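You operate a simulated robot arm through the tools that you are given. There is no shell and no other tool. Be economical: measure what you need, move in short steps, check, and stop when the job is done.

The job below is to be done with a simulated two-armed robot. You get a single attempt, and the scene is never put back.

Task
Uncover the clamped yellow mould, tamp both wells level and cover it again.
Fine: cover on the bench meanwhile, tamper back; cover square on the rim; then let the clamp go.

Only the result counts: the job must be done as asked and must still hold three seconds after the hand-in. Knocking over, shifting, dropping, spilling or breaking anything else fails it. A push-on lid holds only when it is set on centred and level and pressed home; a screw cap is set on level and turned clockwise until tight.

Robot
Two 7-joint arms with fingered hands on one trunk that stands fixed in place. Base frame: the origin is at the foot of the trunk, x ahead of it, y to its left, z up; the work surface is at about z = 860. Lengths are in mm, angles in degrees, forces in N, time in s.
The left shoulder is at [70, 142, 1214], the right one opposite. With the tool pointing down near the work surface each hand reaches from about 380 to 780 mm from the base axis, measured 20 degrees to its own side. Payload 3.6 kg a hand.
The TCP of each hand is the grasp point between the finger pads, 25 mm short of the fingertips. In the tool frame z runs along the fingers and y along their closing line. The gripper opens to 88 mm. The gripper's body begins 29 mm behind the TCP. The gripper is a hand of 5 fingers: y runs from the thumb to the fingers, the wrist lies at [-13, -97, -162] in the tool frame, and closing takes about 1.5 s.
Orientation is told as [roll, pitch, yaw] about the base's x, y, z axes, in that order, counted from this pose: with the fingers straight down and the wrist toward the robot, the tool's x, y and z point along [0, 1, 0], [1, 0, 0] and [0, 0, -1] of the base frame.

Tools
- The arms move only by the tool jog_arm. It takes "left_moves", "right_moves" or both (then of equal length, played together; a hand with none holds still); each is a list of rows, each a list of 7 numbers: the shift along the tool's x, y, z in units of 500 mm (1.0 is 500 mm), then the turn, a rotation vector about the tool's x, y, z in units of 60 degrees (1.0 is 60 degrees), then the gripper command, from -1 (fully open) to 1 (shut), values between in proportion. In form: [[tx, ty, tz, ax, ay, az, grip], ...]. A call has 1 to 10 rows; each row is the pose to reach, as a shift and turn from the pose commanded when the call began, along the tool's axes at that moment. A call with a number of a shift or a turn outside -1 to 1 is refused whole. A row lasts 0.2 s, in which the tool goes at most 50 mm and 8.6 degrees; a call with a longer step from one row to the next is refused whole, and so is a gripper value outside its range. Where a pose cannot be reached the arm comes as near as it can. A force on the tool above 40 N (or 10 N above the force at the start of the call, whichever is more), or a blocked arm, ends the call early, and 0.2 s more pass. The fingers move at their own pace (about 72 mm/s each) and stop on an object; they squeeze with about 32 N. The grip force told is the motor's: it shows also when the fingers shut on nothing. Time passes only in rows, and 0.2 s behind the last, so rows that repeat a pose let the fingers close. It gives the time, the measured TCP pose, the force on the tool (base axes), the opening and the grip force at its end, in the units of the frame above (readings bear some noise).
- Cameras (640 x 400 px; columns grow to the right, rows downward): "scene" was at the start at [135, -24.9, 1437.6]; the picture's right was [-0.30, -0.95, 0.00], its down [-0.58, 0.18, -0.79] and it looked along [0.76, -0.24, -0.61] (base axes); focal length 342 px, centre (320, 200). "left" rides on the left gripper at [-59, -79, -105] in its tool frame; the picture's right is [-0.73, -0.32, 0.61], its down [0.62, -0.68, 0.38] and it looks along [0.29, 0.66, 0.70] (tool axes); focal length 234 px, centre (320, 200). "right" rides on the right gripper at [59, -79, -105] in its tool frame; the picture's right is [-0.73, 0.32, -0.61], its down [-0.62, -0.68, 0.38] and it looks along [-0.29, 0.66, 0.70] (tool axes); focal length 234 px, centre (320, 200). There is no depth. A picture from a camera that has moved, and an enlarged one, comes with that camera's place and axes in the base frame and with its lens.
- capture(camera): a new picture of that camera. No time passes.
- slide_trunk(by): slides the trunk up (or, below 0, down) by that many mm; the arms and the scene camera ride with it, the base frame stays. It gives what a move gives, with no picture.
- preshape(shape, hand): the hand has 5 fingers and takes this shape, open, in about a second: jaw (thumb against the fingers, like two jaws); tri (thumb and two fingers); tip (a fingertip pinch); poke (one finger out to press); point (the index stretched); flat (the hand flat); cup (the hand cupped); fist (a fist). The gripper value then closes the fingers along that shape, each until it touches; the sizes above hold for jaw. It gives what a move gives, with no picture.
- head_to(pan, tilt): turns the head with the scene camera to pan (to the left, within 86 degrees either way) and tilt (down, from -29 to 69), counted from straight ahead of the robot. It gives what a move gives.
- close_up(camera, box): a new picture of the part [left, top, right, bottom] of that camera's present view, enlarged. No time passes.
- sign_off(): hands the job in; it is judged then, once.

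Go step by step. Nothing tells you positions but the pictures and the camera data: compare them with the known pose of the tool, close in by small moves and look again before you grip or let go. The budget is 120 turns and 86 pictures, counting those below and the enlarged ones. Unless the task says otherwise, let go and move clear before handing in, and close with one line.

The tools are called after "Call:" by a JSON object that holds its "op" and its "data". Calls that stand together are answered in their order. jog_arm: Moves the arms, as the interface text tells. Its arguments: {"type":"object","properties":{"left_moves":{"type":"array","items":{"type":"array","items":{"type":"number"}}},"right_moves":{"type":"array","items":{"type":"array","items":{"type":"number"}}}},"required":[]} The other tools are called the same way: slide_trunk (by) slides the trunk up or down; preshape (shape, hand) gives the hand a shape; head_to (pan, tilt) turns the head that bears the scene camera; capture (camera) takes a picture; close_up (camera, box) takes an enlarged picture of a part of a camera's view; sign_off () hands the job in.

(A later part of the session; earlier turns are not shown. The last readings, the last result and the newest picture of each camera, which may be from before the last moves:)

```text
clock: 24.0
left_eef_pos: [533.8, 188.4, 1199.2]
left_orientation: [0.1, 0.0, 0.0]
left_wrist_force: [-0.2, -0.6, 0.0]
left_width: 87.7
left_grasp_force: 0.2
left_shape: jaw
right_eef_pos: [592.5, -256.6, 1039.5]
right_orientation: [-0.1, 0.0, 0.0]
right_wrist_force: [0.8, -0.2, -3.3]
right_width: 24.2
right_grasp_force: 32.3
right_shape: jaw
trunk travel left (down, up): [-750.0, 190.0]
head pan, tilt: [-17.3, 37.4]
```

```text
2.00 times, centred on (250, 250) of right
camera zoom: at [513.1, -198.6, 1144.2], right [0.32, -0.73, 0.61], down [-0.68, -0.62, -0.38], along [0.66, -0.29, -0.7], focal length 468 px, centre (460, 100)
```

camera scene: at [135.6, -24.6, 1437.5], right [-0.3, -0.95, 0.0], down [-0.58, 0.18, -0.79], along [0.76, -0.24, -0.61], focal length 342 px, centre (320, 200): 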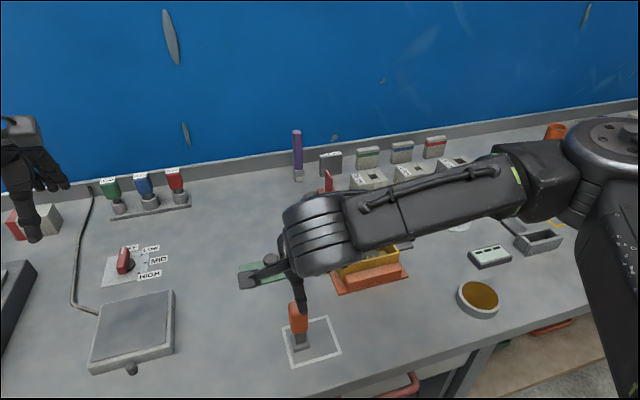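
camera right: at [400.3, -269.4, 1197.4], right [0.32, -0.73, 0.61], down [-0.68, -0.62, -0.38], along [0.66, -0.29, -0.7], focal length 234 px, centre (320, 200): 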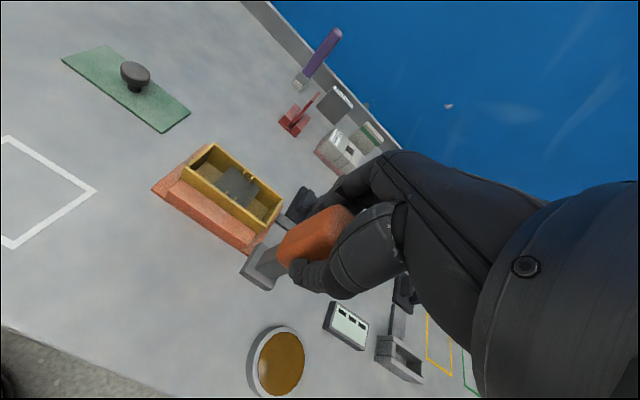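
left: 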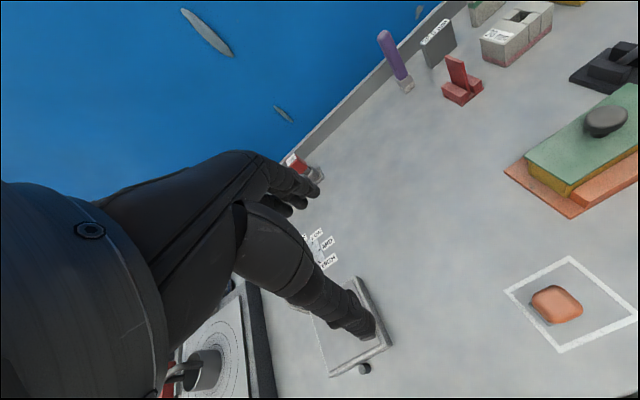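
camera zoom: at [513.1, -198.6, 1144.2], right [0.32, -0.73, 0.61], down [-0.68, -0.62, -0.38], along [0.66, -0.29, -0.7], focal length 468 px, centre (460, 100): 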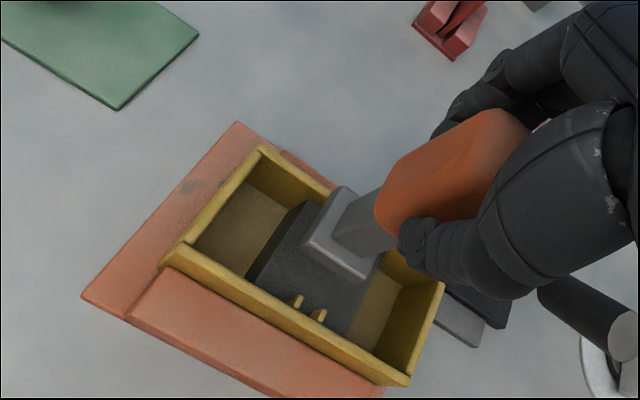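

The foot is centred on the TCP to within 1 mm, 28 mm square, and sits over the left half of the block. I'll lower it toward contact.

Call:
{"op": "jog_arm", "data": {"right_moves": [[0, -0.004, 0.03, 0, 0, 0, 1], [0, -0.004, 0.06, 0, 0, 0, 1], [0, -0.004, 0.076, 0, 0, 0, 1], [0, -0.004, 0.082, 0, 0, 0, 1], [0, -0.004, 0.086, 0, 0, 0, 1], [0, -0.004, 0.09, 0, 0, 0, 1], [0, -0.004, 0.092, 0, 0, 0, 1]]}}

Call:
{"op": "close_up", "data": {"camera": "scene", "box": [330, 220, 410, 270]}}

```text
clock: 25.6
left_eef_pos: [532.7, 189.6, 1200.4]
left_orientation: [0.0, 0.1, -0.1]
left_wrist_force: [0.1, -0.7, 0.2]
left_width: 87.7
left_grasp_force: 0.0
left_shape: jaw
right_eef_pos: [590.0, -257.6, 994.1]
right_orientation: [0.0, 0.0, 0.1]
right_wrist_force: [0.1, 0.3, -3.1]
right_width: 24.1
right_grasp_force: 31.9
right_shape: jaw
trunk travel left (down, up): [-750.0, 190.0]
head pan, tilt: [-17.3, 37.4]
```

```text
8.00 times, centred on (370, 245) of scene
camera zoom: at [135.5, -24.9, 1437.5], right [-0.3, -0.95, 0.0], down [-0.58, 0.18, -0.79], along [0.76, -0.24, -0.61], focal length 2734 px, centre (-80, -160)
```

zoom: 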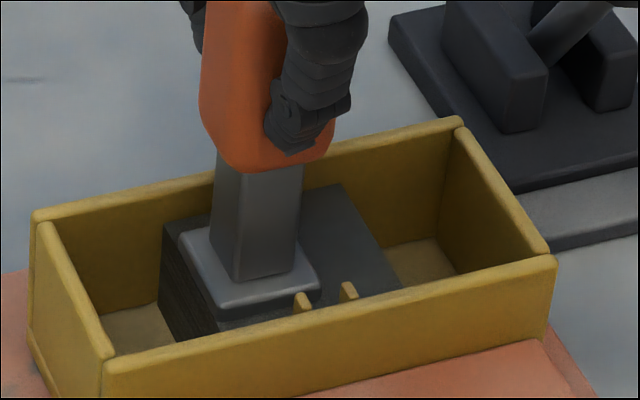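

Call:
{"op": "jog_arm", "data": {"right_moves": [[0, 0, 0.003, 0, 0, 0, 1], [0, 0, 0.006, 0, 0, 0, 1], [0, 0, 0.009, 0, 0, 0, 1], [0, 0, 0.012, 0, 0, 0, 1]]}}

Call:
{"op": "close_up", "data": {"camera": "scene", "box": [330, 220, 410, 270]}}

```text
clock: 26.6
left_eef_pos: [533.0, 188.4, 1200.1]
left_orientation: [0.0, -0.1, 0.0]
left_wrist_force: [-0.3, 0.4, -1.0]
left_width: 87.6
left_grasp_force: 0.0
left_shape: jaw
right_eef_pos: [590.7, -258.6, 989.3]
right_orientation: [0.0, 0.0, 0.1]
right_wrist_force: [-0.8, 0.3, -2.2]
right_width: 24.2
right_grasp_force: 32.1
right_shape: jaw
trunk travel left (down, up): [-750.0, 190.0]
head pan, tilt: [-17.3, 37.4]
```

```text
8.00 times, centred on (370, 245) of scene
camera zoom: at [135.5, -24.9, 1437.5], right [-0.3, -0.95, 0.0], down [-0.58, 0.18, -0.79], along [0.76, -0.24, -0.61], focal length 2734 px, centre (-80, -160)
```

zoom: 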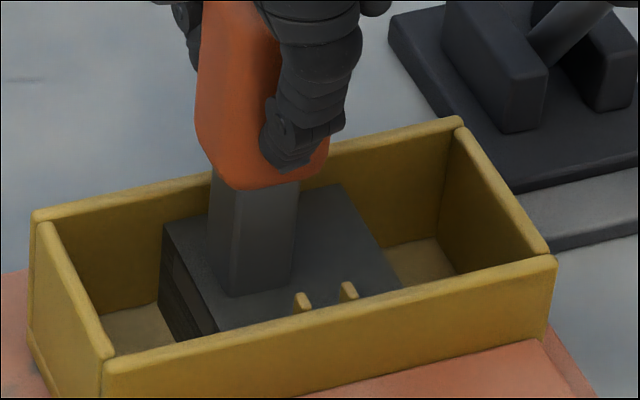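

The foot sinks into the dark material without resistance, so the material is loose. I'll keep pressing gently until resistance appears.

Call:
{"op": "jog_arm", "data": {"right_moves": [[0, 0, 0.004, 0, 0, 0, 1], [0, 0, 0.008, 0, 0, 0, 1], [0, 0, 0.012, 0, 0, 0, 1], [0, 0, 0.016, 0, 0, 0, 1], [0, 0, 0.02, 0, 0, 0, 1], [0, 0, 0.02, 0, 0, 0, 1]]}}

Call:
{"op": "close_up", "data": {"camera": "scene", "box": [330, 220, 410, 270]}}

```text
clock: 28.0
left_eef_pos: [532.5, 187.1, 1200.5]
left_orientation: [0.0, 0.0, 0.1]
left_wrist_force: [-0.1, 0.1, 0.2]
left_width: 87.9
left_grasp_force: 0.0
left_shape: jaw
right_eef_pos: [590.5, -257.2, 977.3]
right_orientation: [0.0, 0.0, 0.0]
right_wrist_force: [-0.4, -0.1, -2.0]
right_width: 24.1
right_grasp_force: 32.1
right_shape: jaw
trunk travel left (down, up): [-750.0, 190.0]
head pan, tilt: [-17.3, 37.4]
```

```text
8.00 times, centred on (370, 245) of scene
camera zoom: at [135.5, -24.9, 1437.5], right [-0.3, -0.95, 0.0], down [-0.58, 0.18, -0.79], along [0.76, -0.24, -0.61], focal length 2734 px, centre (-80, -160)
```

zoom: 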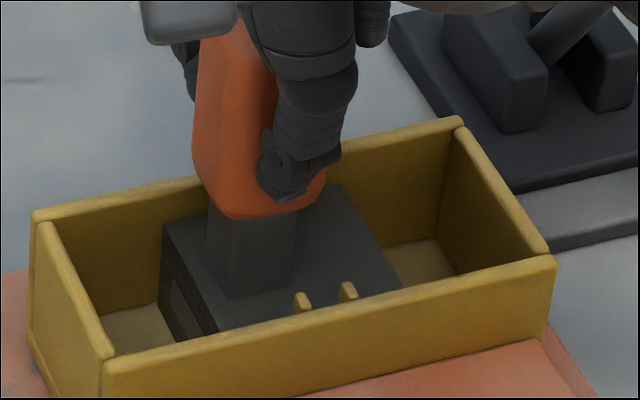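

I'll rise and check whether the material changed.

Call:
{"op": "jog_arm", "data": {"right_moves": [[0, 0, -0.02, 0, 0, 0, 1], [0, 0, -0.06, 0, 0, 0, 1], [0, 0, -0.12, 0, 0, 0, 1], [-0.06, -0.06, -0.17, 0, 0, 0, 1], [-0.1, -0.12, -0.2, 0, 0, 0, 1], [-0.14, -0.19, -0.2, 0, 0, 0, 1], [-0.14, -0.22, -0.22, 0, 0, 0, 1]]}}

Call:
{"op": "close_up", "data": {"camera": "scene", "box": [330, 225, 405, 272]}}

Call:
{"op": "close_up", "data": {"camera": "right", "box": [140, 130, 300, 260]}}

```text
clock: 29.6
left_eef_pos: [532.1, 189.4, 1199.7]
left_orientation: [0.0, 0.0, 0.0]
left_wrist_force: [0.4, -0.1, -0.8]
left_width: 87.7
left_grasp_force: 0.1
left_shape: jaw
right_eef_pos: [478.5, -328.2, 1089.2]
right_orientation: [0.0, 0.0, -0.1]
right_wrist_force: [0.0, 0.0, -2.8]
right_width: 24.2
right_grasp_force: 32.3
right_shape: jaw
trunk travel left (down, up): [-750.0, 190.0]
head pan, tilt: [-17.3, 37.4]
```

```text
8.51 times, centred on (368, 248) of scene
camera zoom: at [134.8, -24.7, 1437.6], right [-0.3, -0.95, 0.0], down [-0.58, 0.18, -0.79], along [0.76, -0.24, -0.61], focal length 2909 px, centre (-84, -213)
```

zoom: 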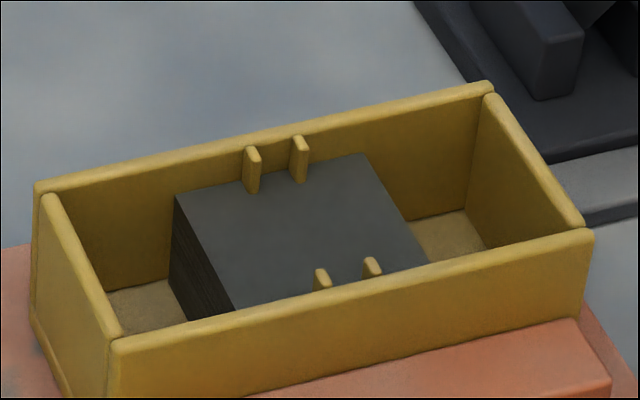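

```text
3.08 times, centred on (220, 195) of right
camera zoom: at [399.8, -268.7, 1193.7], right [0.32, -0.73, 0.61], down [-0.68, -0.62, -0.38], along [0.66, -0.29, -0.7], focal length 720 px, centre (628, 215)
```

zoom: 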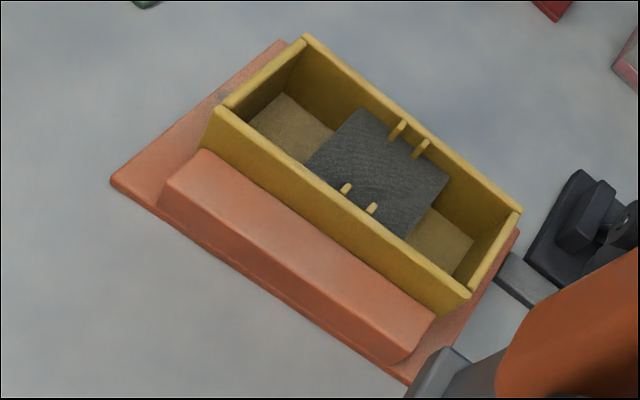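

Nothing changed, so the dark block is not tampable material. The end wells (about 37×54 mm, with the sandy surface at z≈872) must be the two to tamp. I'll probe the left one at y≈−226.

Call:
{"op": "jog_arm", "data": {"right_moves": [[0.05, 0.06, 0, 0, 0, 0, 1], [0.1, 0.12, 0, 0, 0, 0, 1], [0.15, 0.18, 0.01, 0, 0, 0, 1], [0.204, 0.223, 0.05, 0, 0, 0, 1], [0.204, 0.223, 0.1, 0, 0, 0, 1], [0.204, 0.223, 0.1, 0, 0, 0, 1]]}}

Call:
{"op": "close_up", "data": {"camera": "scene", "box": [330, 215, 410, 265]}}

```text
clock: 31.0
left_eef_pos: [533.2, 187.4, 1200.0]
left_orientation: [-0.1, 0.0, -0.1]
left_wrist_force: [0.0, -0.3, 0.5]
left_width: 87.9
left_grasp_force: 0.0
left_shape: jaw
right_eef_pos: [592.9, -225.9, 1037.5]
right_orientation: [0.0, 0.0, 0.0]
right_wrist_force: [-0.3, -0.8, -3.4]
right_width: 24.0
right_grasp_force: 32.3
right_shape: jaw
trunk travel left (down, up): [-750.0, 190.0]
head pan, tilt: [-17.3, 37.4]
```

```text
8.00 times, centred on (370, 240) of scene
camera zoom: at [135.2, -24.8, 1437.5], right [-0.3, -0.95, 0.0], down [-0.58, 0.18, -0.79], along [0.76, -0.24, -0.61], focal length 2734 px, centre (-80, -120)
```

zoom: 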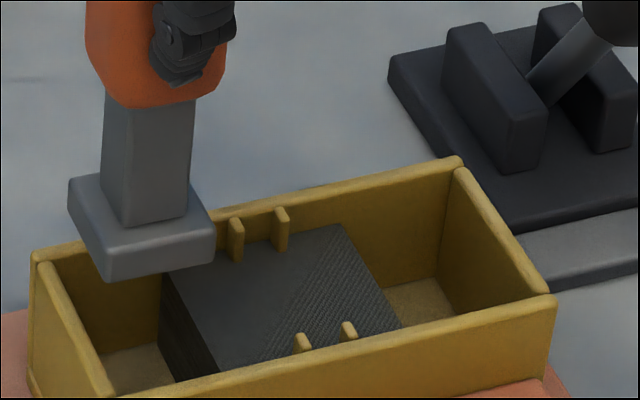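

Call:
{"op": "jog_arm", "data": {"right_moves": [[0, -0.005, 0.03, 0, 0, 0, 1], [0, -0.005, 0.06, 0, 0, 0, 1], [0, -0.005, 0.085, 0, 0, 0, 1], [0, -0.005, 0.105, 0, 0, 0, 1], [0, -0.005, 0.12, 0, 0, 0, 1], [0, -0.005, 0.126, 0, 0, 0, 1], [0, -0.005, 0.13, 0, 0, 0, 1], [0, -0.005, 0.13, 0, 0, 0, 1]]}}

Call:
{"op": "close_up", "data": {"camera": "scene", "box": [330, 215, 410, 265]}}

```text
clock: 32.8
left_eef_pos: [533.5, 188.2, 1200.6]
left_orientation: [0.0, 0.0, 0.0]
left_wrist_force: [-0.3, -0.9, -0.1]
left_width: 87.9
left_grasp_force: 0.0
left_shape: jaw
right_eef_pos: [590.6, -225.7, 972.6]
right_orientation: [0.0, -0.1, 0.0]
right_wrist_force: [0.3, 1.1, -1.9]
right_width: 24.4
right_grasp_force: 32.0
right_shape: jaw
trunk travel left (down, up): [-750.0, 190.0]
head pan, tilt: [-17.3, 37.4]
```

```text
8.00 times, centred on (370, 240) of scene
camera zoom: at [135.5, -24.9, 1437.5], right [-0.3, -0.95, 0.0], down [-0.58, 0.18, -0.79], along [0.76, -0.24, -0.61], focal length 2734 px, centre (-80, -120)
```

zoom: 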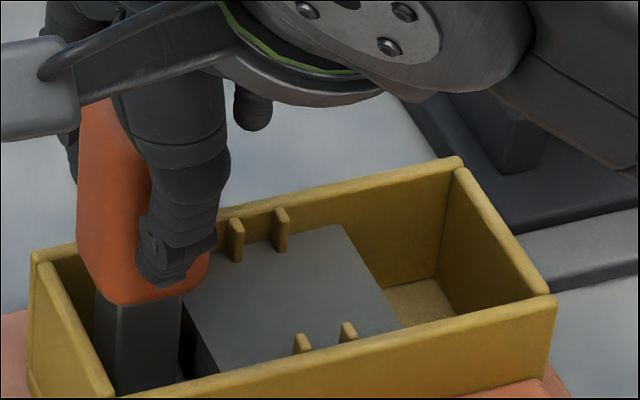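

Call:
{"op": "jog_arm", "data": {"right_moves": [[0, 0, 0.003, 0, 0, 0, 1], [0, 0, 0.006, 0, 0, 0, 1], [0, 0, 0.009, 0, 0, 0, 1], [0, 0, 0.012, 0, 0, 0, 1], [0, 0, 0.012, 0, 0, 0, 1]]}}

```text
clock: 34.0
left_eef_pos: [531.1, 190.4, 1201.2]
left_orientation: [0.1, 0.0, 0.0]
left_wrist_force: [0.4, -0.3, -0.1]
left_width: 87.5
left_grasp_force: 0.1
left_shape: jaw
right_eef_pos: [587.8, -223.9, 968.7]
right_orientation: [0.1, -0.1, 0.0]
right_wrist_force: [0.1, -0.7, 8.3]
right_width: 24.2
right_grasp_force: 32.0
right_shape: jaw
trunk travel left (down, up): [-750.0, 190.0]
head pan, tilt: [-17.3, 37.4]
```

Contact at foot z≈877. I'll press further in small steps and watch the yield.

Call:
{"op": "jog_arm", "data": {"right_moves": [[0, 0, 0.004, 0, 0, 0, 1], [0, 0, 0.008, 0, 0, 0, 1], [0, 0, 0.008, 0, 0, 0, 1]]}}

```text
clock: 34.8
left_eef_pos: [529.7, 189.2, 1202.3]
left_orientation: [-0.1, -0.2, 0.0]
left_wrist_force: [0.1, -0.4, 0.5]
left_width: 87.8
left_grasp_force: 0.0
left_shape: jaw
right_eef_pos: [585.8, -224.3, 968.6]
right_orientation: [0.1, -0.3, 0.0]
right_wrist_force: [0.8, -1.4, 25.0]
right_width: 25.9
right_grasp_force: 32.0
right_shape: jaw
trunk travel left (down, up): [-750.0, 190.0]
head pan, tilt: [-17.3, 37.4]
```

It's firm at 25 N. I'll lift and compare the two wells.

Call:
{"op": "jog_arm", "data": {"right_moves": [[0, 0, -0.01, 0, 0, 0, 1], [0, 0, -0.06, 0, 0, 0, 1], [0, 0, -0.13, 0, 0, 0, 1], [0, 0, -0.2, 0, 0, 0, 1], [-0.08, -0.05, -0.25, 0, 0, 0, 1], [-0.15, -0.12, -0.25, 0, 0, 0, 1], [-0.2, -0.19, -0.25, 0, 0, 0, 1], [-0.2, -0.22, -0.25, 0, 0, 0, 1]]}}

Call:
{"op": "close_up", "data": {"camera": "scene", "box": [330, 225, 405, 272]}}

Call:
{"op": "close_up", "data": {"camera": "right", "box": [140, 130, 300, 260]}}

```text
refused: row 5 steps farther than a row can; nothing moved
```

```text
8.51 times, centred on (368, 248) of scene
camera zoom: at [130.7, -23.3, 1438.2], right [-0.3, -0.95, 0.0], down [-0.58, 0.18, -0.8], along [0.76, -0.24, -0.61], focal length 2909 px, centre (-84, -213)
```

zoom: 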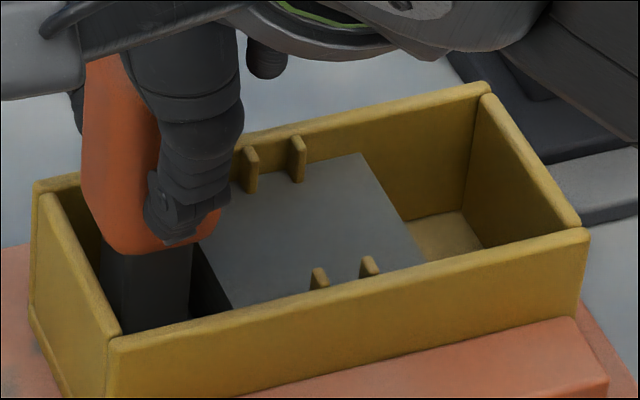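

```text
3.08 times, centred on (220, 195) of right
camera zoom: at [507.7, -165.7, 1070.8], right [0.32, -0.73, 0.61], down [-0.68, -0.62, -0.39], along [0.66, -0.29, -0.69], focal length 720 px, centre (628, 215)
```

zoom: 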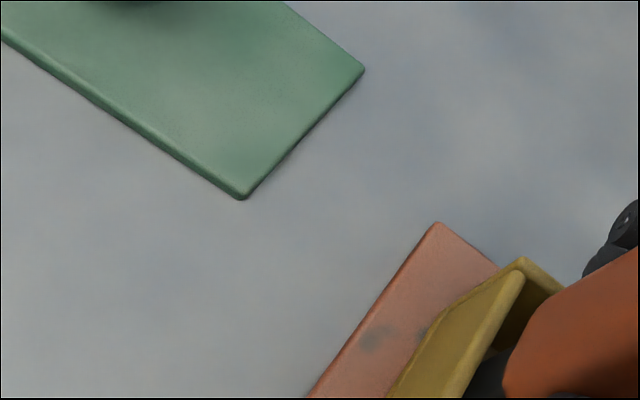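

Call:
{"op": "jog_arm", "data": {"right_moves": [[0, 0, -0.01, 0, 0, 0, 1], [0, 0, -0.06, 0, 0, 0, 1], [0, 0, -0.13, 0, 0, 0, 1], [0, 0, -0.2, 0, 0, 0, 1], [-0.05, -0.05, -0.24, 0, 0, 0, 1], [-0.1, -0.11, -0.25, 0, 0, 0, 1], [-0.15, -0.17, -0.25, 0, 0, 0, 1], [-0.2, -0.22, -0.25, 0, 0, 0, 1], [-0.2, -0.22, -0.25, 0, 0, 0, 1]]}}

Call:
{"op": "close_up", "data": {"camera": "scene", "box": [330, 225, 405, 272]}}

Call:
{"op": "close_up", "data": {"camera": "right", "box": [140, 130, 300, 260]}}

```text
clock: 36.8
left_eef_pos: [532.9, 189.3, 1199.0]
left_orientation: [0.0, 0.1, -0.1]
left_wrist_force: [0.1, 0.0, -0.7]
left_width: 88.0
left_grasp_force: 0.0
left_shape: jaw
right_eef_pos: [479.4, -323.2, 1088.5]
right_orientation: [0.0, 0.0, -0.1]
right_wrist_force: [0.8, 0.3, -3.2]
right_width: 25.2
right_grasp_force: 31.9
right_shape: jaw
trunk travel left (down, up): [-750.0, 190.0]
head pan, tilt: [-17.3, 37.4]
```

```text
8.51 times, centred on (368, 248) of scene
camera zoom: at [136.4, -24.4, 1437.4], right [-0.3, -0.95, 0.0], down [-0.58, 0.18, -0.79], along [0.76, -0.24, -0.61], focal length 2909 px, centre (-84, -213)
```

zoom: 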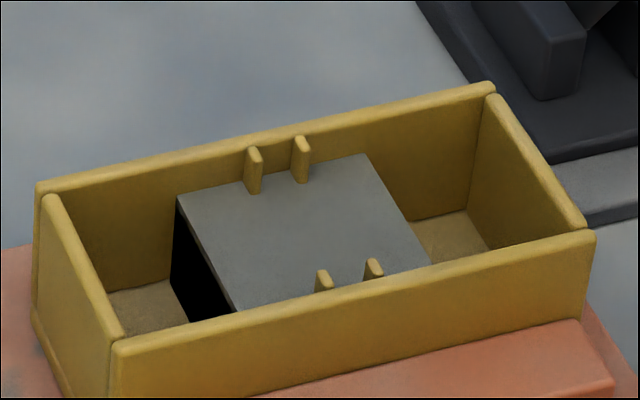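

```text
3.08 times, centred on (220, 195) of right
camera zoom: at [400.7, -265.8, 1193.7], right [0.32, -0.73, 0.61], down [-0.68, -0.62, -0.38], along [0.66, -0.29, -0.7], focal length 720 px, centre (628, 215)
```

zoom: 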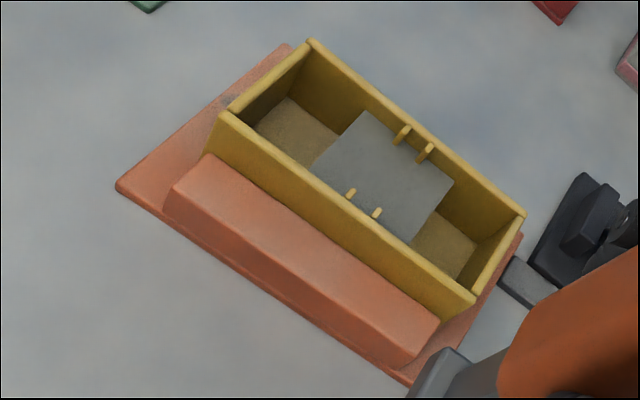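

Pressing the left well visibly changed the fill: the flickering double surface is gone. Now I'll do the right well at y≈−314 the same way, keeping clear of the lever.

Call:
{"op": "jog_arm", "data": {"right_moves": [[0.005, 0.06, 0, 0, 0, 0, 1], [0.01, 0.12, 0, 0, 0, 0, 1], [0.018, 0.18, 0.01, 0, 0, 0, 1], [0.018, 0.221, 0.04, 0, 0, 0, 1], [0.018, 0.221, 0.097, 0, 0, 0, 1], [0.018, 0.221, 0.097, 0, 0, 0, 1]]}}

Call:
{"op": "close_up", "data": {"camera": "scene", "box": [340, 205, 436, 265]}}

```text
clock: 38.2
left_eef_pos: [530.7, 187.8, 1200.1]
left_orientation: [0.0, 0.1, 0.0]
left_wrist_force: [0.2, -0.8, 0.9]
left_width: 87.8
left_grasp_force: 0.1
left_shape: jaw
right_eef_pos: [591.0, -315.3, 1039.5]
right_orientation: [0.0, 0.1, 0.0]
right_wrist_force: [0.8, 0.6, -2.5]
right_width: 25.5
right_grasp_force: 32.1
right_shape: jaw
trunk travel left (down, up): [-750.0, 190.0]
head pan, tilt: [-17.3, 37.4]
```

```text
6.67 times, centred on (388, 235) of scene
camera zoom: at [135.2, -24.7, 1437.5], right [-0.3, -0.95, 0.0], down [-0.58, 0.18, -0.79], along [0.76, -0.24, -0.61], focal length 2279 px, centre (-133, -33)
```

zoom: 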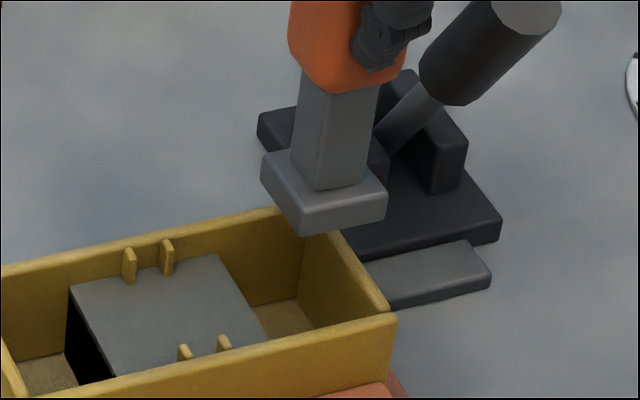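

Call:
{"op": "jog_arm", "data": {"right_moves": [[0.006, 0, 0.03, 0, 0, 0, 1], [0.006, 0, 0.06, 0, 0, 0, 1], [0.006, 0, 0.085, 0, 0, 0, 1], [0.006, 0, 0.105, 0, 0, 0, 1], [0.006, 0, 0.12, 0, 0, 0, 1], [0.006, 0, 0.128, 0, 0, 0, 1], [0.006, 0, 0.134, 0, 0, 0, 1], [0.006, 0, 0.134, 0, 0, 0, 1]]}}

Call:
{"op": "close_up", "data": {"camera": "scene", "box": [330, 215, 426, 275]}}

```text
clock: 39.1
left_eef_pos: [529.0, 191.5, 1201.2]
left_orientation: [-0.2, -0.1, -0.2]
left_wrist_force: [-0.5, -0.3, 0.3]
left_width: 87.7
left_grasp_force: 0.0
left_shape: jaw
right_eef_pos: [588.6, -307.4, 1006.7]
right_orientation: [0.4, -1.5, 0.2]
right_wrist_force: [-2.1, 9.9, 31.4]
right_width: 28.0
right_grasp_force: 32.3
right_shape: jaw
trunk travel left (down, up): [-750.0, 190.0]
head pan, tilt: [-17.3, 37.4]
stopped in row 4 (right hand): the force on the tool passed its limit (the readings are from after the stop); the commanded pose is now the measured one
```

```text
6.67 times, centred on (378, 245) of scene
camera zoom: at [131.0, -20.1, 1438.3], right [-0.3, -0.95, 0.0], down [-0.58, 0.18, -0.8], along [0.76, -0.24, -0.61], focal length 2279 px, centre (-67, -100)
```

zoom: 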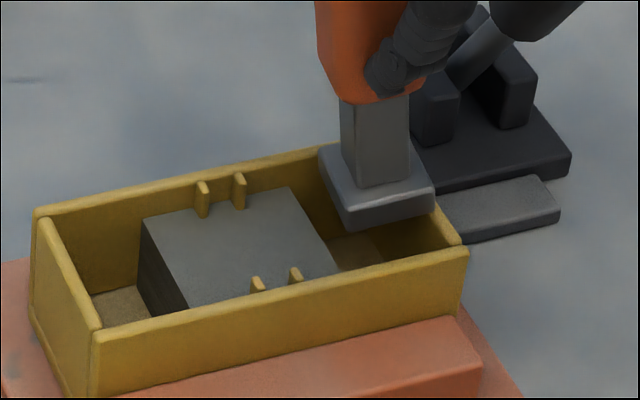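

The foot touched the right wall: the mould's inner right wall is nearer than I took it, at y≈−327. I'll back up and check the tamper in the grip.

Call:
{"op": "jog_arm", "data": {"right_moves": [[0, 0, -0.005, 0, 0, 0, 1], [0, 0, -0.02, 0, 0, 0, 1], [0, 0, -0.05, 0, 0, 0, 1], [0, 0, -0.07, 0, 0, 0, 1], [0, 0, -0.07, 0, 0, 0, 1]]}}

Call:
{"op": "close_up", "data": {"camera": "scene", "box": [330, 195, 426, 255]}}

Call:
{"op": "close_up", "data": {"camera": "right", "box": [160, 160, 360, 340]}}

```text
clock: 40.3
left_eef_pos: [532.6, 187.9, 1199.8]
left_orientation: [0.0, 0.0, 0.1]
left_wrist_force: [0.0, -1.0, -0.9]
left_width: 87.8
left_grasp_force: 0.0
left_shape: jaw
right_eef_pos: [591.4, -311.3, 1034.1]
right_orientation: [0.4, -0.7, 0.1]
right_wrist_force: [-0.7, 0.0, -2.4]
right_width: 26.7
right_grasp_force: 31.9
right_shape: jaw
trunk travel left (down, up): [-750.0, 190.0]
head pan, tilt: [-17.3, 37.4]
```

```text
6.67 times, centred on (378, 225) of scene
camera zoom: at [135.8, -25.8, 1437.4], right [-0.3, -0.95, 0.0], down [-0.58, 0.18, -0.79], along [0.76, -0.24, -0.61], focal length 2279 px, centre (-67, 33)
```

zoom: 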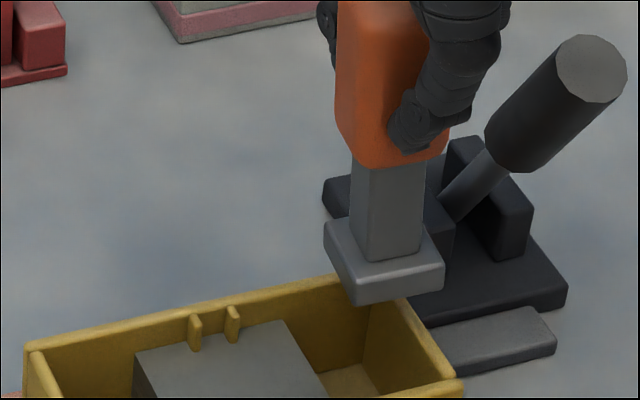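

```text
2.22 times, centred on (260, 250) of right
camera zoom: at [510.3, -255.0, 1137.4], right [0.32, -0.73, 0.61], down [-0.68, -0.62, -0.4], along [0.67, -0.28, -0.69], focal length 520 px, centre (453, 89)
```

zoom: 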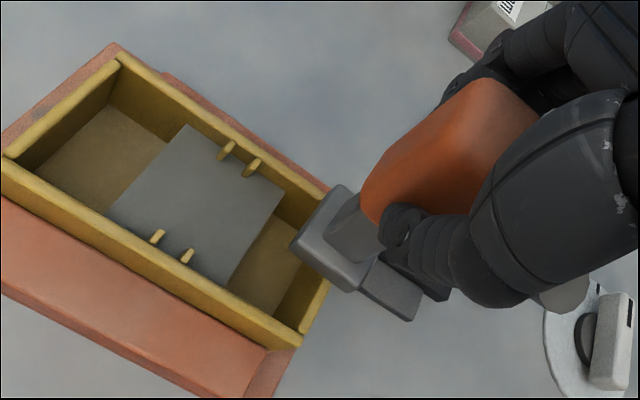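

Call:
{"op": "close_up", "data": {"camera": "scene", "box": [364, 190, 412, 248]}}

```text
6.90 times, centred on (388, 219) of scene
camera zoom: at [135.8, -25.8, 1437.4], right [-0.3, -0.95, 0.0], down [-0.58, 0.18, -0.79], along [0.76, -0.24, -0.61], focal length 2357 px, centre (-149, 69)
```

zoom: 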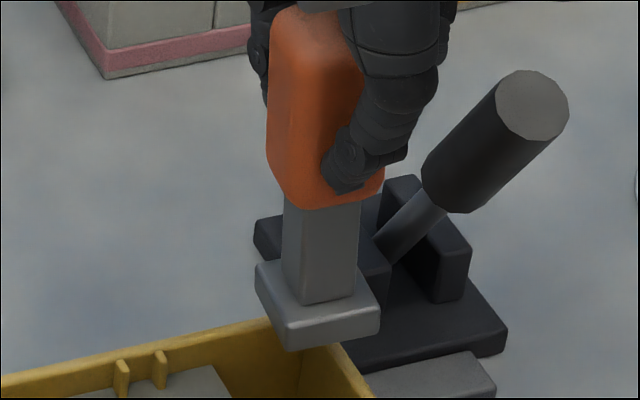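

The tamper has tipped about 2–3° in the grip. I'll correct it with the hand's attitude, shift to y≈−307 and check.

Call:
{"op": "jog_arm", "data": {"right_moves": [[0.009, -0.002, 0, 0.02, 0.04, 0, 1], [0.009, -0.002, 0, 0.02, 0.04, 0, 1], [0.009, -0.002, 0, 0.02, 0.04, 0, 1]]}}

Call:
{"op": "close_up", "data": {"camera": "scene", "box": [340, 195, 420, 245]}}

```text
clock: 41.1
left_eef_pos: [531.0, 189.4, 1199.5]
left_orientation: [0.0, -0.1, 0.1]
left_wrist_force: [-0.3, -0.7, -0.7]
left_width: 87.7
left_grasp_force: 0.0
left_shape: jaw
right_eef_pos: [590.1, -306.3, 1034.2]
right_orientation: [2.8, 0.4, 0.2]
right_wrist_force: [0.8, -0.2, -1.9]
right_width: 26.9
right_grasp_force: 32.5
right_shape: jaw
trunk travel left (down, up): [-750.0, 190.0]
head pan, tilt: [-17.3, 37.4]
```

```text
8.00 times, centred on (380, 220) of scene
camera zoom: at [135.4, -24.9, 1437.5], right [-0.3, -0.95, 0.0], down [-0.58, 0.18, -0.79], along [0.76, -0.24, -0.61], focal length 2734 px, centre (-160, 40)
```

zoom: 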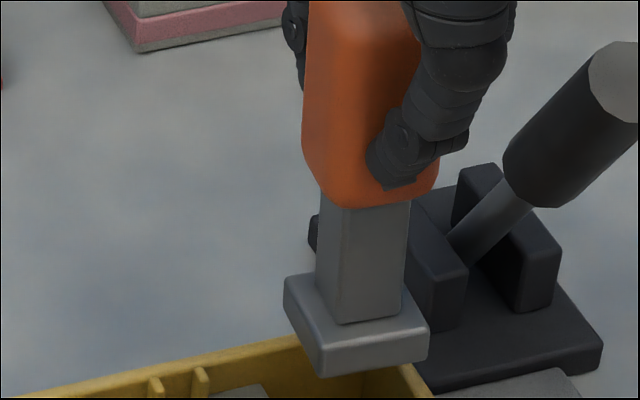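

The foot is now centred at about (592, −307), level, between the wall and the stubs. I'll lower it.

Call:
{"op": "jog_arm", "data": {"right_moves": [[-0.0015, 0, 0.03, 0, 0, 0, 1], [-0.003, 0, 0.06, 0, 0, 0, 1], [-0.004, 0, 0.08, 0, 0, 0, 1], [-0.005, 0, 0.1, 0, 0, 0, 1], [-0.0055, 0, 0.11, 0, 0, 0, 1], [-0.006, 0, 0.118, 0, 0, 0, 1], [-0.006, 0, 0.118, 0, 0, 0, 1]]}}

Call:
{"op": "close_up", "data": {"camera": "scene", "box": [330, 210, 410, 260]}}

```text
clock: 42.7
left_eef_pos: [531.6, 188.4, 1199.7]
left_orientation: [0.0, 0.0, -0.1]
left_wrist_force: [0.3, 0.2, 0.2]
left_width: 87.9
left_grasp_force: 0.1
left_shape: jaw
right_eef_pos: [591.1, -308.9, 974.6]
right_orientation: [2.8, 0.4, 0.2]
right_wrist_force: [-1.0, -0.4, -2.9]
right_width: 26.5
right_grasp_force: 32.1
right_shape: jaw
trunk travel left (down, up): [-750.0, 190.0]
head pan, tilt: [-17.3, 37.4]
```

```text
8.00 times, centred on (370, 235) of scene
camera zoom: at [135.4, -25.0, 1437.5], right [-0.3, -0.95, 0.0], down [-0.58, 0.18, -0.79], along [0.76, -0.24, -0.61], focal length 2734 px, centre (-80, -80)
```

zoom: 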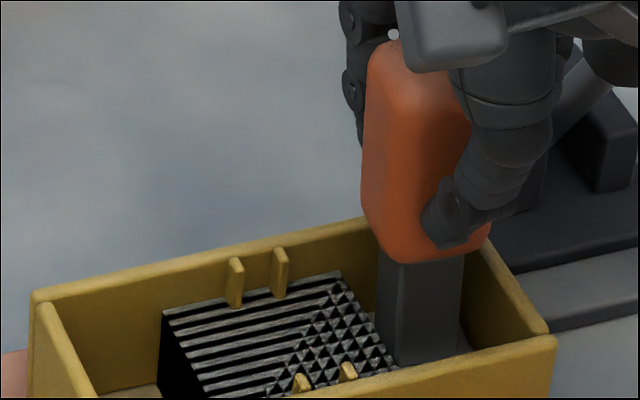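

Call:
{"op": "jog_arm", "data": {"right_moves": [[0, 0, 0.004, 0, 0, 0, 1], [0, 0, 0.008, 0, 0, 0, 1], [0, 0, 0.011, 0, 0, 0, 1], [0, 0, 0.011, 0, 0, 0, 1]]}}

```text
clock: 43.7
left_eef_pos: [533.3, 188.7, 1201.1]
left_orientation: [0.0, 0.0, 0.0]
left_wrist_force: [0.5, -0.1, 0.5]
left_width: 87.9
left_grasp_force: 0.0
left_shape: jaw
right_eef_pos: [590.4, -306.6, 968.4]
right_orientation: [2.8, 0.5, 0.2]
right_wrist_force: [-0.1, -0.9, -1.8]
right_width: 26.6
right_grasp_force: 32.1
right_shape: jaw
trunk travel left (down, up): [-750.0, 190.0]
head pan, tilt: [-17.3, 37.4]
```

Call:
{"op": "jog_arm", "data": {"right_moves": [[0, 0, 0.003, 0, 0, 0, 1], [0, 0, 0.006, 0, 0, 0, 1], [0, 0, 0.009, 0, 0, 0, 1], [0, 0, 0.009, 0, 0, 0, 1]]}}

```text
clock: 44.7
left_eef_pos: [529.0, 189.2, 1201.9]
left_orientation: [-0.1, -0.2, 0.0]
left_wrist_force: [-0.1, -0.3, 0.0]
left_width: 87.6
left_grasp_force: 0.1
left_shape: jaw
right_eef_pos: [587.1, -306.9, 966.8]
right_orientation: [2.7, 0.2, 0.1]
right_wrist_force: [-1.2, -2.0, 12.6]
right_width: 27.0
right_grasp_force: 31.9
right_shape: jaw
trunk travel left (down, up): [-750.0, 190.0]
head pan, tilt: [-17.3, 37.4]
```

Call:
{"op": "jog_arm", "data": {"right_moves": [[0, 0, 0.004, 0, 0, 0, 1], [0, 0, 0.008, 0, 0, 0, 1], [0, 0, 0.008, 0, 0, 0, 1]]}}

Call:
{"op": "close_up", "data": {"camera": "scene", "box": [330, 225, 405, 272]}}

```text
clock: 45.5
left_eef_pos: [528.1, 190.5, 1202.9]
left_orientation: [0.0, -0.2, 0.0]
left_wrist_force: [-0.5, 0.8, 0.2]
left_width: 87.5
left_grasp_force: 0.0
left_shape: jaw
right_eef_pos: [587.2, -305.6, 965.0]
right_orientation: [2.6, -0.2, 0.1]
right_wrist_force: [3.8, -5.6, 31.7]
right_width: 27.7
right_grasp_force: 32.0
right_shape: jaw
trunk travel left (down, up): [-750.0, 190.0]
head pan, tilt: [-17.3, 37.4]
```

```text
8.51 times, centred on (368, 248) of scene
camera zoom: at [130.2, -23.3, 1438.3], right [-0.3, -0.95, 0.0], down [-0.58, 0.18, -0.8], along [0.76, -0.24, -0.61], focal length 2909 px, centre (-84, -213)
```

zoom: 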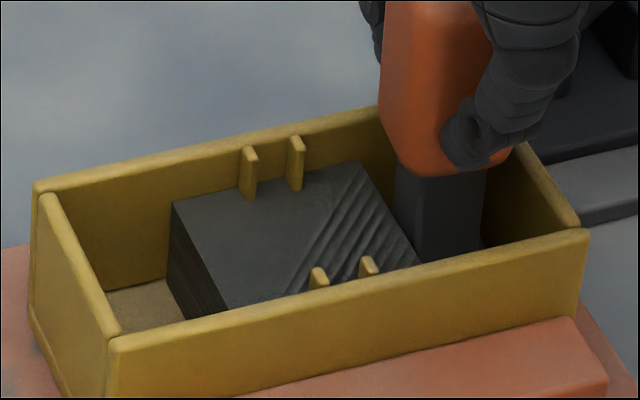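

Call:
{"op": "jog_arm", "data": {"right_moves": [[0, 0, -0.015, 0, 0, 0, 1], [0.003, 0, -0.06, 0, 0, 0, 1], [0.006, 0, -0.13, 0, 0, 0, 1], [0.01, 0, -0.2, 0, 0, 0, 1], [0.0, -0.06, -0.25, 0, 0, 0, 1], [-0.02, -0.13, -0.25, 0, 0, 0, 1], [-0.03, -0.2, -0.25, 0, 0, 0, 1], [-0.04, -0.22, -0.25, 0, 0, 0, 1], [-0.04, -0.22, -0.25, 0, 0, 0, 1]]}}

Call:
{"op": "close_up", "data": {"camera": "scene", "box": [330, 225, 405, 272]}}

Call:
{"op": "close_up", "data": {"camera": "right", "box": [170, 130, 290, 230]}}

```text
clock: 47.5
left_eef_pos: [532.1, 188.7, 1200.1]
left_orientation: [-0.1, 0.1, 0.0]
left_wrist_force: [-0.2, 0.6, -0.7]
left_width: 87.7
left_grasp_force: 0.0
left_shape: jaw
right_eef_pos: [481.6, -332.4, 1086.1]
right_orientation: [2.8, 0.5, 0.1]
right_wrist_force: [0.2, 0.3, -3.0]
right_width: 26.6
right_grasp_force: 32.2
right_shape: jaw
trunk travel left (down, up): [-750.0, 190.0]
head pan, tilt: [-17.3, 37.4]
```

```text
8.51 times, centred on (368, 248) of scene
camera zoom: at [135.9, -25.1, 1437.5], right [-0.3, -0.95, 0.0], down [-0.58, 0.18, -0.79], along [0.76, -0.24, -0.61], focal length 2909 px, centre (-84, -213)
```

zoom: 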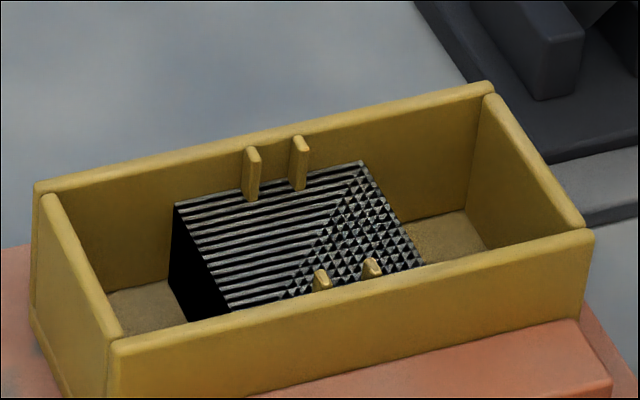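

```text
4.00 times, centred on (230, 180) of right
camera zoom: at [403.1, -279.9, 1192.9], right [0.33, -0.75, 0.57], down [-0.68, -0.61, -0.41], along [0.65, -0.25, -0.71], focal length 937 px, centre (680, 280)
```

zoom: 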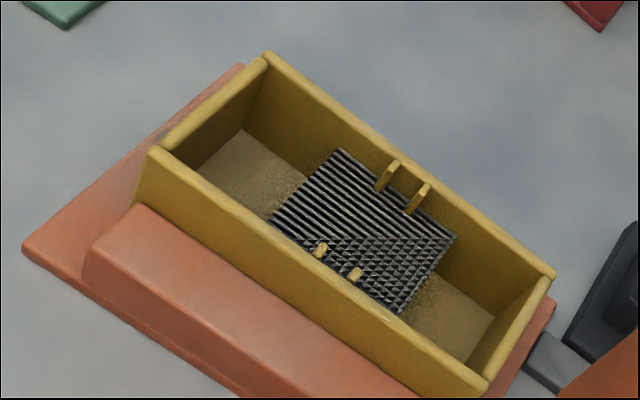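

The fill's two coincident surfaces lowered one after the other and now match again at about 903, against about 905 before, which suggests both wells are tamped equally. My left press was a bit off its well's centre, so I'll repeat it at y≈−238 to be sure.

Call:
{"op": "jog_arm", "data": {"right_moves": [[0.05, 0.05, 0, 0, 0, 0, 1], [0.1, 0.11, 0, 0, 0, 0, 1], [0.15, 0.17, 0, 0, 0, 0, 1], [0.187, 0.217, 0.03, 0, 0, 0, 1], [0.185, 0.217, 0.092, 0, 0, 0, 1], [0.181, 0.217, 0.16, 0, 0, 0, 1], [0.179, 0.217, 0.2, 0, 0, 0, 1], [0.178, 0.217, 0.222, 0, 0, 0, 1], [0.178, 0.217, 0.23, 0, 0, 0, 1], [0.178, 0.217, 0.234, 0, 0, 0, 1]]}}

Call:
{"op": "close_up", "data": {"camera": "scene", "box": [330, 225, 405, 272]}}

```text
clock: 49.7
left_eef_pos: [532.6, 188.6, 1200.5]
left_orientation: [0.0, 0.0, 0.0]
left_wrist_force: [1.2, 0.2, -0.6]
left_width: 87.5
left_grasp_force: 0.0
left_shape: jaw
right_eef_pos: [588.5, -237.1, 973.0]
right_orientation: [2.7, 0.4, 0.2]
right_wrist_force: [-0.8, 1.6, -2.7]
right_width: 26.5
right_grasp_force: 32.5
right_shape: jaw
trunk travel left (down, up): [-750.0, 190.0]
head pan, tilt: [-17.3, 37.4]
```

```text
8.51 times, centred on (368, 248) of scene
camera zoom: at [135.6, -24.8, 1437.5], right [-0.3, -0.95, 0.0], down [-0.58, 0.18, -0.79], along [0.76, -0.24, -0.61], focal length 2909 px, centre (-84, -213)
```

zoom: 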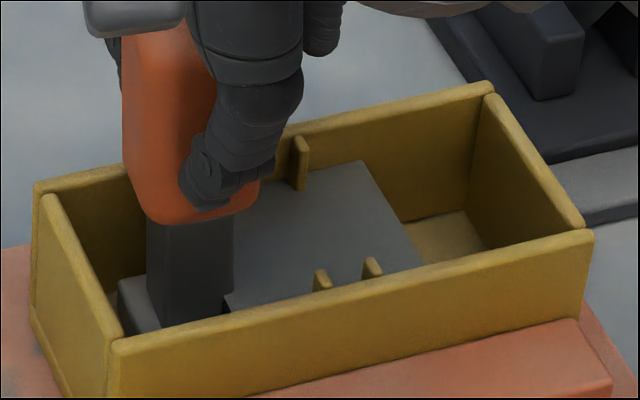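

Call:
{"op": "jog_arm", "data": {"right_moves": [[0, 0, 0.004, 0, 0, 0, 1], [0, 0, 0.008, 0, 0, 0, 1], [0, 0, 0.012, 0, 0, 0, 1], [0, 0, 0.014, 0, 0, 0, 1], [0, 0, 0.016, 0, 0, 0, 1], [0, 0, 0.016, 0, 0, 0, 1]]}}

```text
clock: 51.1
left_eef_pos: [529.6, 189.0, 1200.9]
left_orientation: [0.0, -0.1, -0.1]
left_wrist_force: [0.2, 0.0, 0.1]
left_width: 87.8
left_grasp_force: 0.0
left_shape: jaw
right_eef_pos: [586.3, -236.9, 965.9]
right_orientation: [2.8, 0.2, 0.1]
right_wrist_force: [-1.8, -1.8, 14.6]
right_width: 26.9
right_grasp_force: 32.3
right_shape: jaw
trunk travel left (down, up): [-750.0, 190.0]
head pan, tilt: [-17.3, 37.4]
```

Call:
{"op": "jog_arm", "data": {"right_moves": [[0, 0, 0.004, 0, 0, 0, 1], [0, 0, 0.007, 0, 0, 0, 1], [0, 0, 0.007, 0, 0, 0, 1]]}}

Call:
{"op": "jog_arm", "data": {"right_moves": [[0, 0, -0.015, 0, 0, 0, 1], [0.003, 0, -0.06, 0, 0, 0, 1], [0.006, 0, -0.13, 0, 0, 0, 1], [0.01, 0, -0.2, 0, 0, 0, 1], [-0.04, -0.05, -0.25, 0, 0, 0, 1], [-0.1, -0.1, -0.25, 0, 0, 0, 1], [-0.15, -0.16, -0.25, 0, 0, 0, 1], [-0.18, -0.22, -0.25, 0, 0, 0, 1], [-0.18, -0.22, -0.25, 0, 0, 0, 1]]}}

Call:
{"op": "close_up", "data": {"camera": "scene", "box": [330, 225, 405, 272]}}

Call:
{"op": "close_up", "data": {"camera": "right", "box": [170, 130, 290, 230]}}

```text
clock: 51.9
left_eef_pos: [527.7, 190.4, 1202.3]
left_orientation: [0.0, -0.3, 0.0]
left_wrist_force: [0.5, 0.0, -0.7]
left_width: 87.9
left_grasp_force: 0.1
left_shape: jaw
right_eef_pos: [584.1, -237.0, 963.8]
right_orientation: [2.8, -0.1, 0.0]
right_wrist_force: [4.4, -6.7, 33.4]
right_width: 27.8
right_grasp_force: 31.7
right_shape: jaw
trunk travel left (down, up): [-750.0, 190.0]
head pan, tilt: [-17.3, 37.4]
```

```text
clock: 53.9
left_eef_pos: [534.3, 188.9, 1200.2]
left_orientation: [-0.1, 0.1, 0.0]
left_wrist_force: [0.5, 0.5, -0.2]
left_width: 87.7
left_grasp_force: 0.0
left_shape: jaw
right_eef_pos: [479.1, -331.6, 1080.6]
right_orientation: [2.8, 0.6, 0.2]
right_wrist_force: [-0.3, 0.0, -2.7]
right_width: 26.3
right_grasp_force: 31.8
right_shape: jaw
trunk travel left (down, up): [-750.0, 190.0]
head pan, tilt: [-17.3, 37.4]
```

```text
8.51 times, centred on (368, 248) of scene
camera zoom: at [136.5, -24.7, 1437.4], right [-0.3, -0.95, 0.0], down [-0.58, 0.18, -0.79], along [0.76, -0.24, -0.61], focal length 2909 px, centre (-84, -213)
```

zoom: 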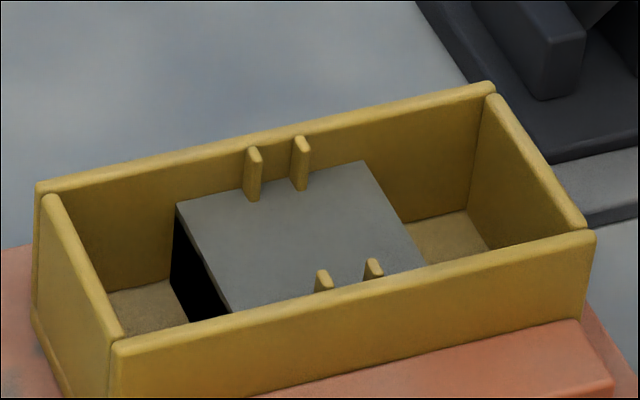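

```text
4.00 times, centred on (230, 180) of right
camera zoom: at [401.8, -279.8, 1188.1], right [0.33, -0.75, 0.57], down [-0.68, -0.61, -0.41], along [0.65, -0.25, -0.71], focal length 937 px, centre (680, 280)
```

zoom: 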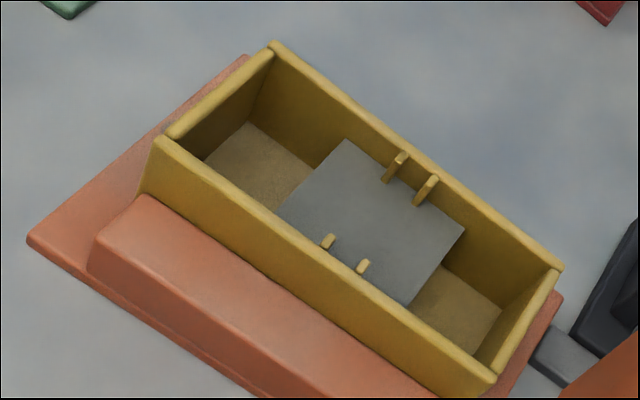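

Reading heights off the stubs, the visible fill dropped 2.9 mm with the right press and matches on both sides. I'll give the right well a second press too, so both get equal treatment and I can compare contact heights directly.

Call:
{"op": "jog_arm", "data": {"right_moves": [[0.012, 0.06, 0, 0, 0, 0, 1], [0.025, 0.12, 0, 0, 0, 0, 1], [0.04, 0.18, 0, 0, 0, 0, 1], [0.05, 0.222, 0.03, 0, 0, 0, 1], [0.047, 0.222, 0.08, 0, 0, 0, 1], [0.044, 0.222, 0.14, 0, 0, 0, 1], [0.042, 0.222, 0.18, 0, 0, 0, 1], [0.041, 0.222, 0.204, 0, 0, 0, 1], [0.041, 0.222, 0.213, 0, 0, 0, 1], [0.041, 0.222, 0.213, 0, 0, 0, 1]]}}

Call:
{"op": "jog_arm", "data": {"right_moves": [[0, 0, 0.004, 0, 0, 0, 1], [0, 0, 0.008, 0, 0, 0, 1], [0, 0, 0.012, 0, 0, 0, 1], [0, 0, 0.015, 0, 0, 0, 1], [0, 0, 0.018, 0, 0, 0, 1], [0, 0, 0.018, 0, 0, 0, 1]]}}

```text
clock: 56.1
left_eef_pos: [532.6, 188.4, 1200.0]
left_orientation: [0.0, -0.1, 0.1]
left_wrist_force: [-0.5, 0.7, -0.9]
left_width: 87.6
left_grasp_force: 0.0
left_shape: jaw
right_eef_pos: [587.0, -309.0, 975.9]
right_orientation: [2.7, 0.4, 0.2]
right_wrist_force: [0.6, 0.4, -3.1]
right_width: 26.5
right_grasp_force: 31.6
right_shape: jaw
trunk travel left (down, up): [-750.0, 190.0]
head pan, tilt: [-17.3, 37.4]
```

```text
clock: 57.5
left_eef_pos: [531.9, 187.9, 1200.5]
left_orientation: [0.0, 0.0, 0.1]
left_wrist_force: [-0.1, -0.6, 0.5]
left_width: 87.6
left_grasp_force: 0.1
left_shape: jaw
right_eef_pos: [589.5, -307.9, 967.3]
right_orientation: [2.8, 0.3, 0.3]
right_wrist_force: [-0.7, -0.6, 3.3]
right_width: 26.5
right_grasp_force: 32.4
right_shape: jaw
trunk travel left (down, up): [-750.0, 190.0]
head pan, tilt: [-17.3, 37.4]
```

Call:
{"op": "jog_arm", "data": {"right_moves": [[0, 0, 0.004, 0, 0, 0, 1], [0, 0, 0.008, 0, 0, 0, 1], [0, 0, 0.01, 0, 0, 0, 1], [0, 0, 0.01, 0, 0, 0, 1]]}}

Call:
{"op": "jog_arm", "data": {"right_moves": [[0, 0, -0.015, 0, 0, 0, 1], [0.003, 0, -0.06, 0, 0, 0, 1], [0.006, 0, -0.13, 0, 0, 0, 1], [0.01, 0, -0.2, 0, 0, 0, 1], [0.0, -0.06, -0.25, 0, 0, 0, 1], [-0.02, -0.13, -0.25, 0, 0, 0, 1], [-0.03, -0.2, -0.25, 0, 0, 0, 1], [-0.04, -0.22, -0.25, 0, 0, 0, 1], [-0.04, -0.22, -0.25, 0, 0, 0, 1]]}}

Call:
{"op": "close_up", "data": {"camera": "scene", "box": [330, 225, 405, 272]}}

```text
clock: 58.5
left_eef_pos: [528.8, 188.7, 1202.1]
left_orientation: [-0.1, -0.2, -0.1]
left_wrist_force: [-0.5, 0.0, -0.4]
left_width: 87.9
left_grasp_force: 0.2
left_shape: jaw
right_eef_pos: [586.9, -306.1, 966.1]
right_orientation: [2.7, 0.1, 0.2]
right_wrist_force: [0.1, -3.5, 25.3]
right_width: 27.3
right_grasp_force: 31.7
right_shape: jaw
trunk travel left (down, up): [-750.0, 190.0]
head pan, tilt: [-17.3, 37.4]
```

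```text
clock: 60.5
left_eef_pos: [533.3, 188.1, 1200.1]
left_orientation: [0.1, 0.0, 0.1]
left_wrist_force: [0.2, 0.7, 0.4]
left_width: 87.5
left_grasp_force: 0.0
left_shape: jaw
right_eef_pos: [478.7, -332.8, 1085.5]
right_orientation: [2.8, 0.4, 0.1]
right_wrist_force: [0.9, -0.3, -2.4]
right_width: 26.7
right_grasp_force: 31.6
right_shape: jaw
trunk travel left (down, up): [-750.0, 190.0]
head pan, tilt: [-17.3, 37.4]
```

```text
8.51 times, centred on (368, 248) of scene
camera zoom: at [135.9, -25.0, 1437.5], right [-0.3, -0.95, 0.0], down [-0.58, 0.18, -0.79], along [0.76, -0.24, -0.61], focal length 2909 px, centre (-84, -213)
```

zoom: 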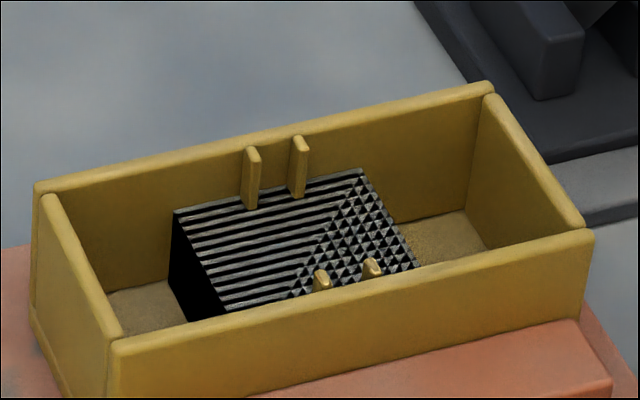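

The fill dropped another ~2.7 mm and both surfaces match again, so each stroke tamps it one step further. I'll keep stroking both wells equally until it stops sinking.

Call:
{"op": "jog_arm", "data": {"right_moves": [[0.06, 0.07, 0, 0, 0, 0, 1], [0.12, 0.14, 0, 0, 0, 0, 1], [0.185, 0.205, 0.01, 0, 0, 0, 1], [0.184, 0.222, 0.09, 0, 0, 0, 1], [0.181, 0.222, 0.17, 0, 0, 0, 1], [0.178, 0.222, 0.22, 0, 0, 0, 1], [0.178, 0.222, 0.238, 0, 0, 0, 1], [0.178, 0.222, 0.246, 0, 0, 0, 1], [0.178, 0.222, 0.252, 0, 0, 0, 1], [0.178, 0.222, 0.252, 0, 0, 0, 1]]}}

```text
clock: 62.7
left_eef_pos: [529.4, 189.8, 1202.8]
left_orientation: [-0.1, 0.0, 0.0]
left_wrist_force: [-0.4, -0.3, -0.3]
left_width: 87.8
left_grasp_force: 0.1
left_shape: jaw
right_eef_pos: [587.7, -238.0, 965.9]
right_orientation: [2.9, 0.1, 0.0]
right_wrist_force: [-1.2, -1.5, 14.7]
right_width: 26.7
right_grasp_force: 31.9
right_shape: jaw
trunk travel left (down, up): [-750.0, 190.0]
head pan, tilt: [-17.3, 37.4]
```

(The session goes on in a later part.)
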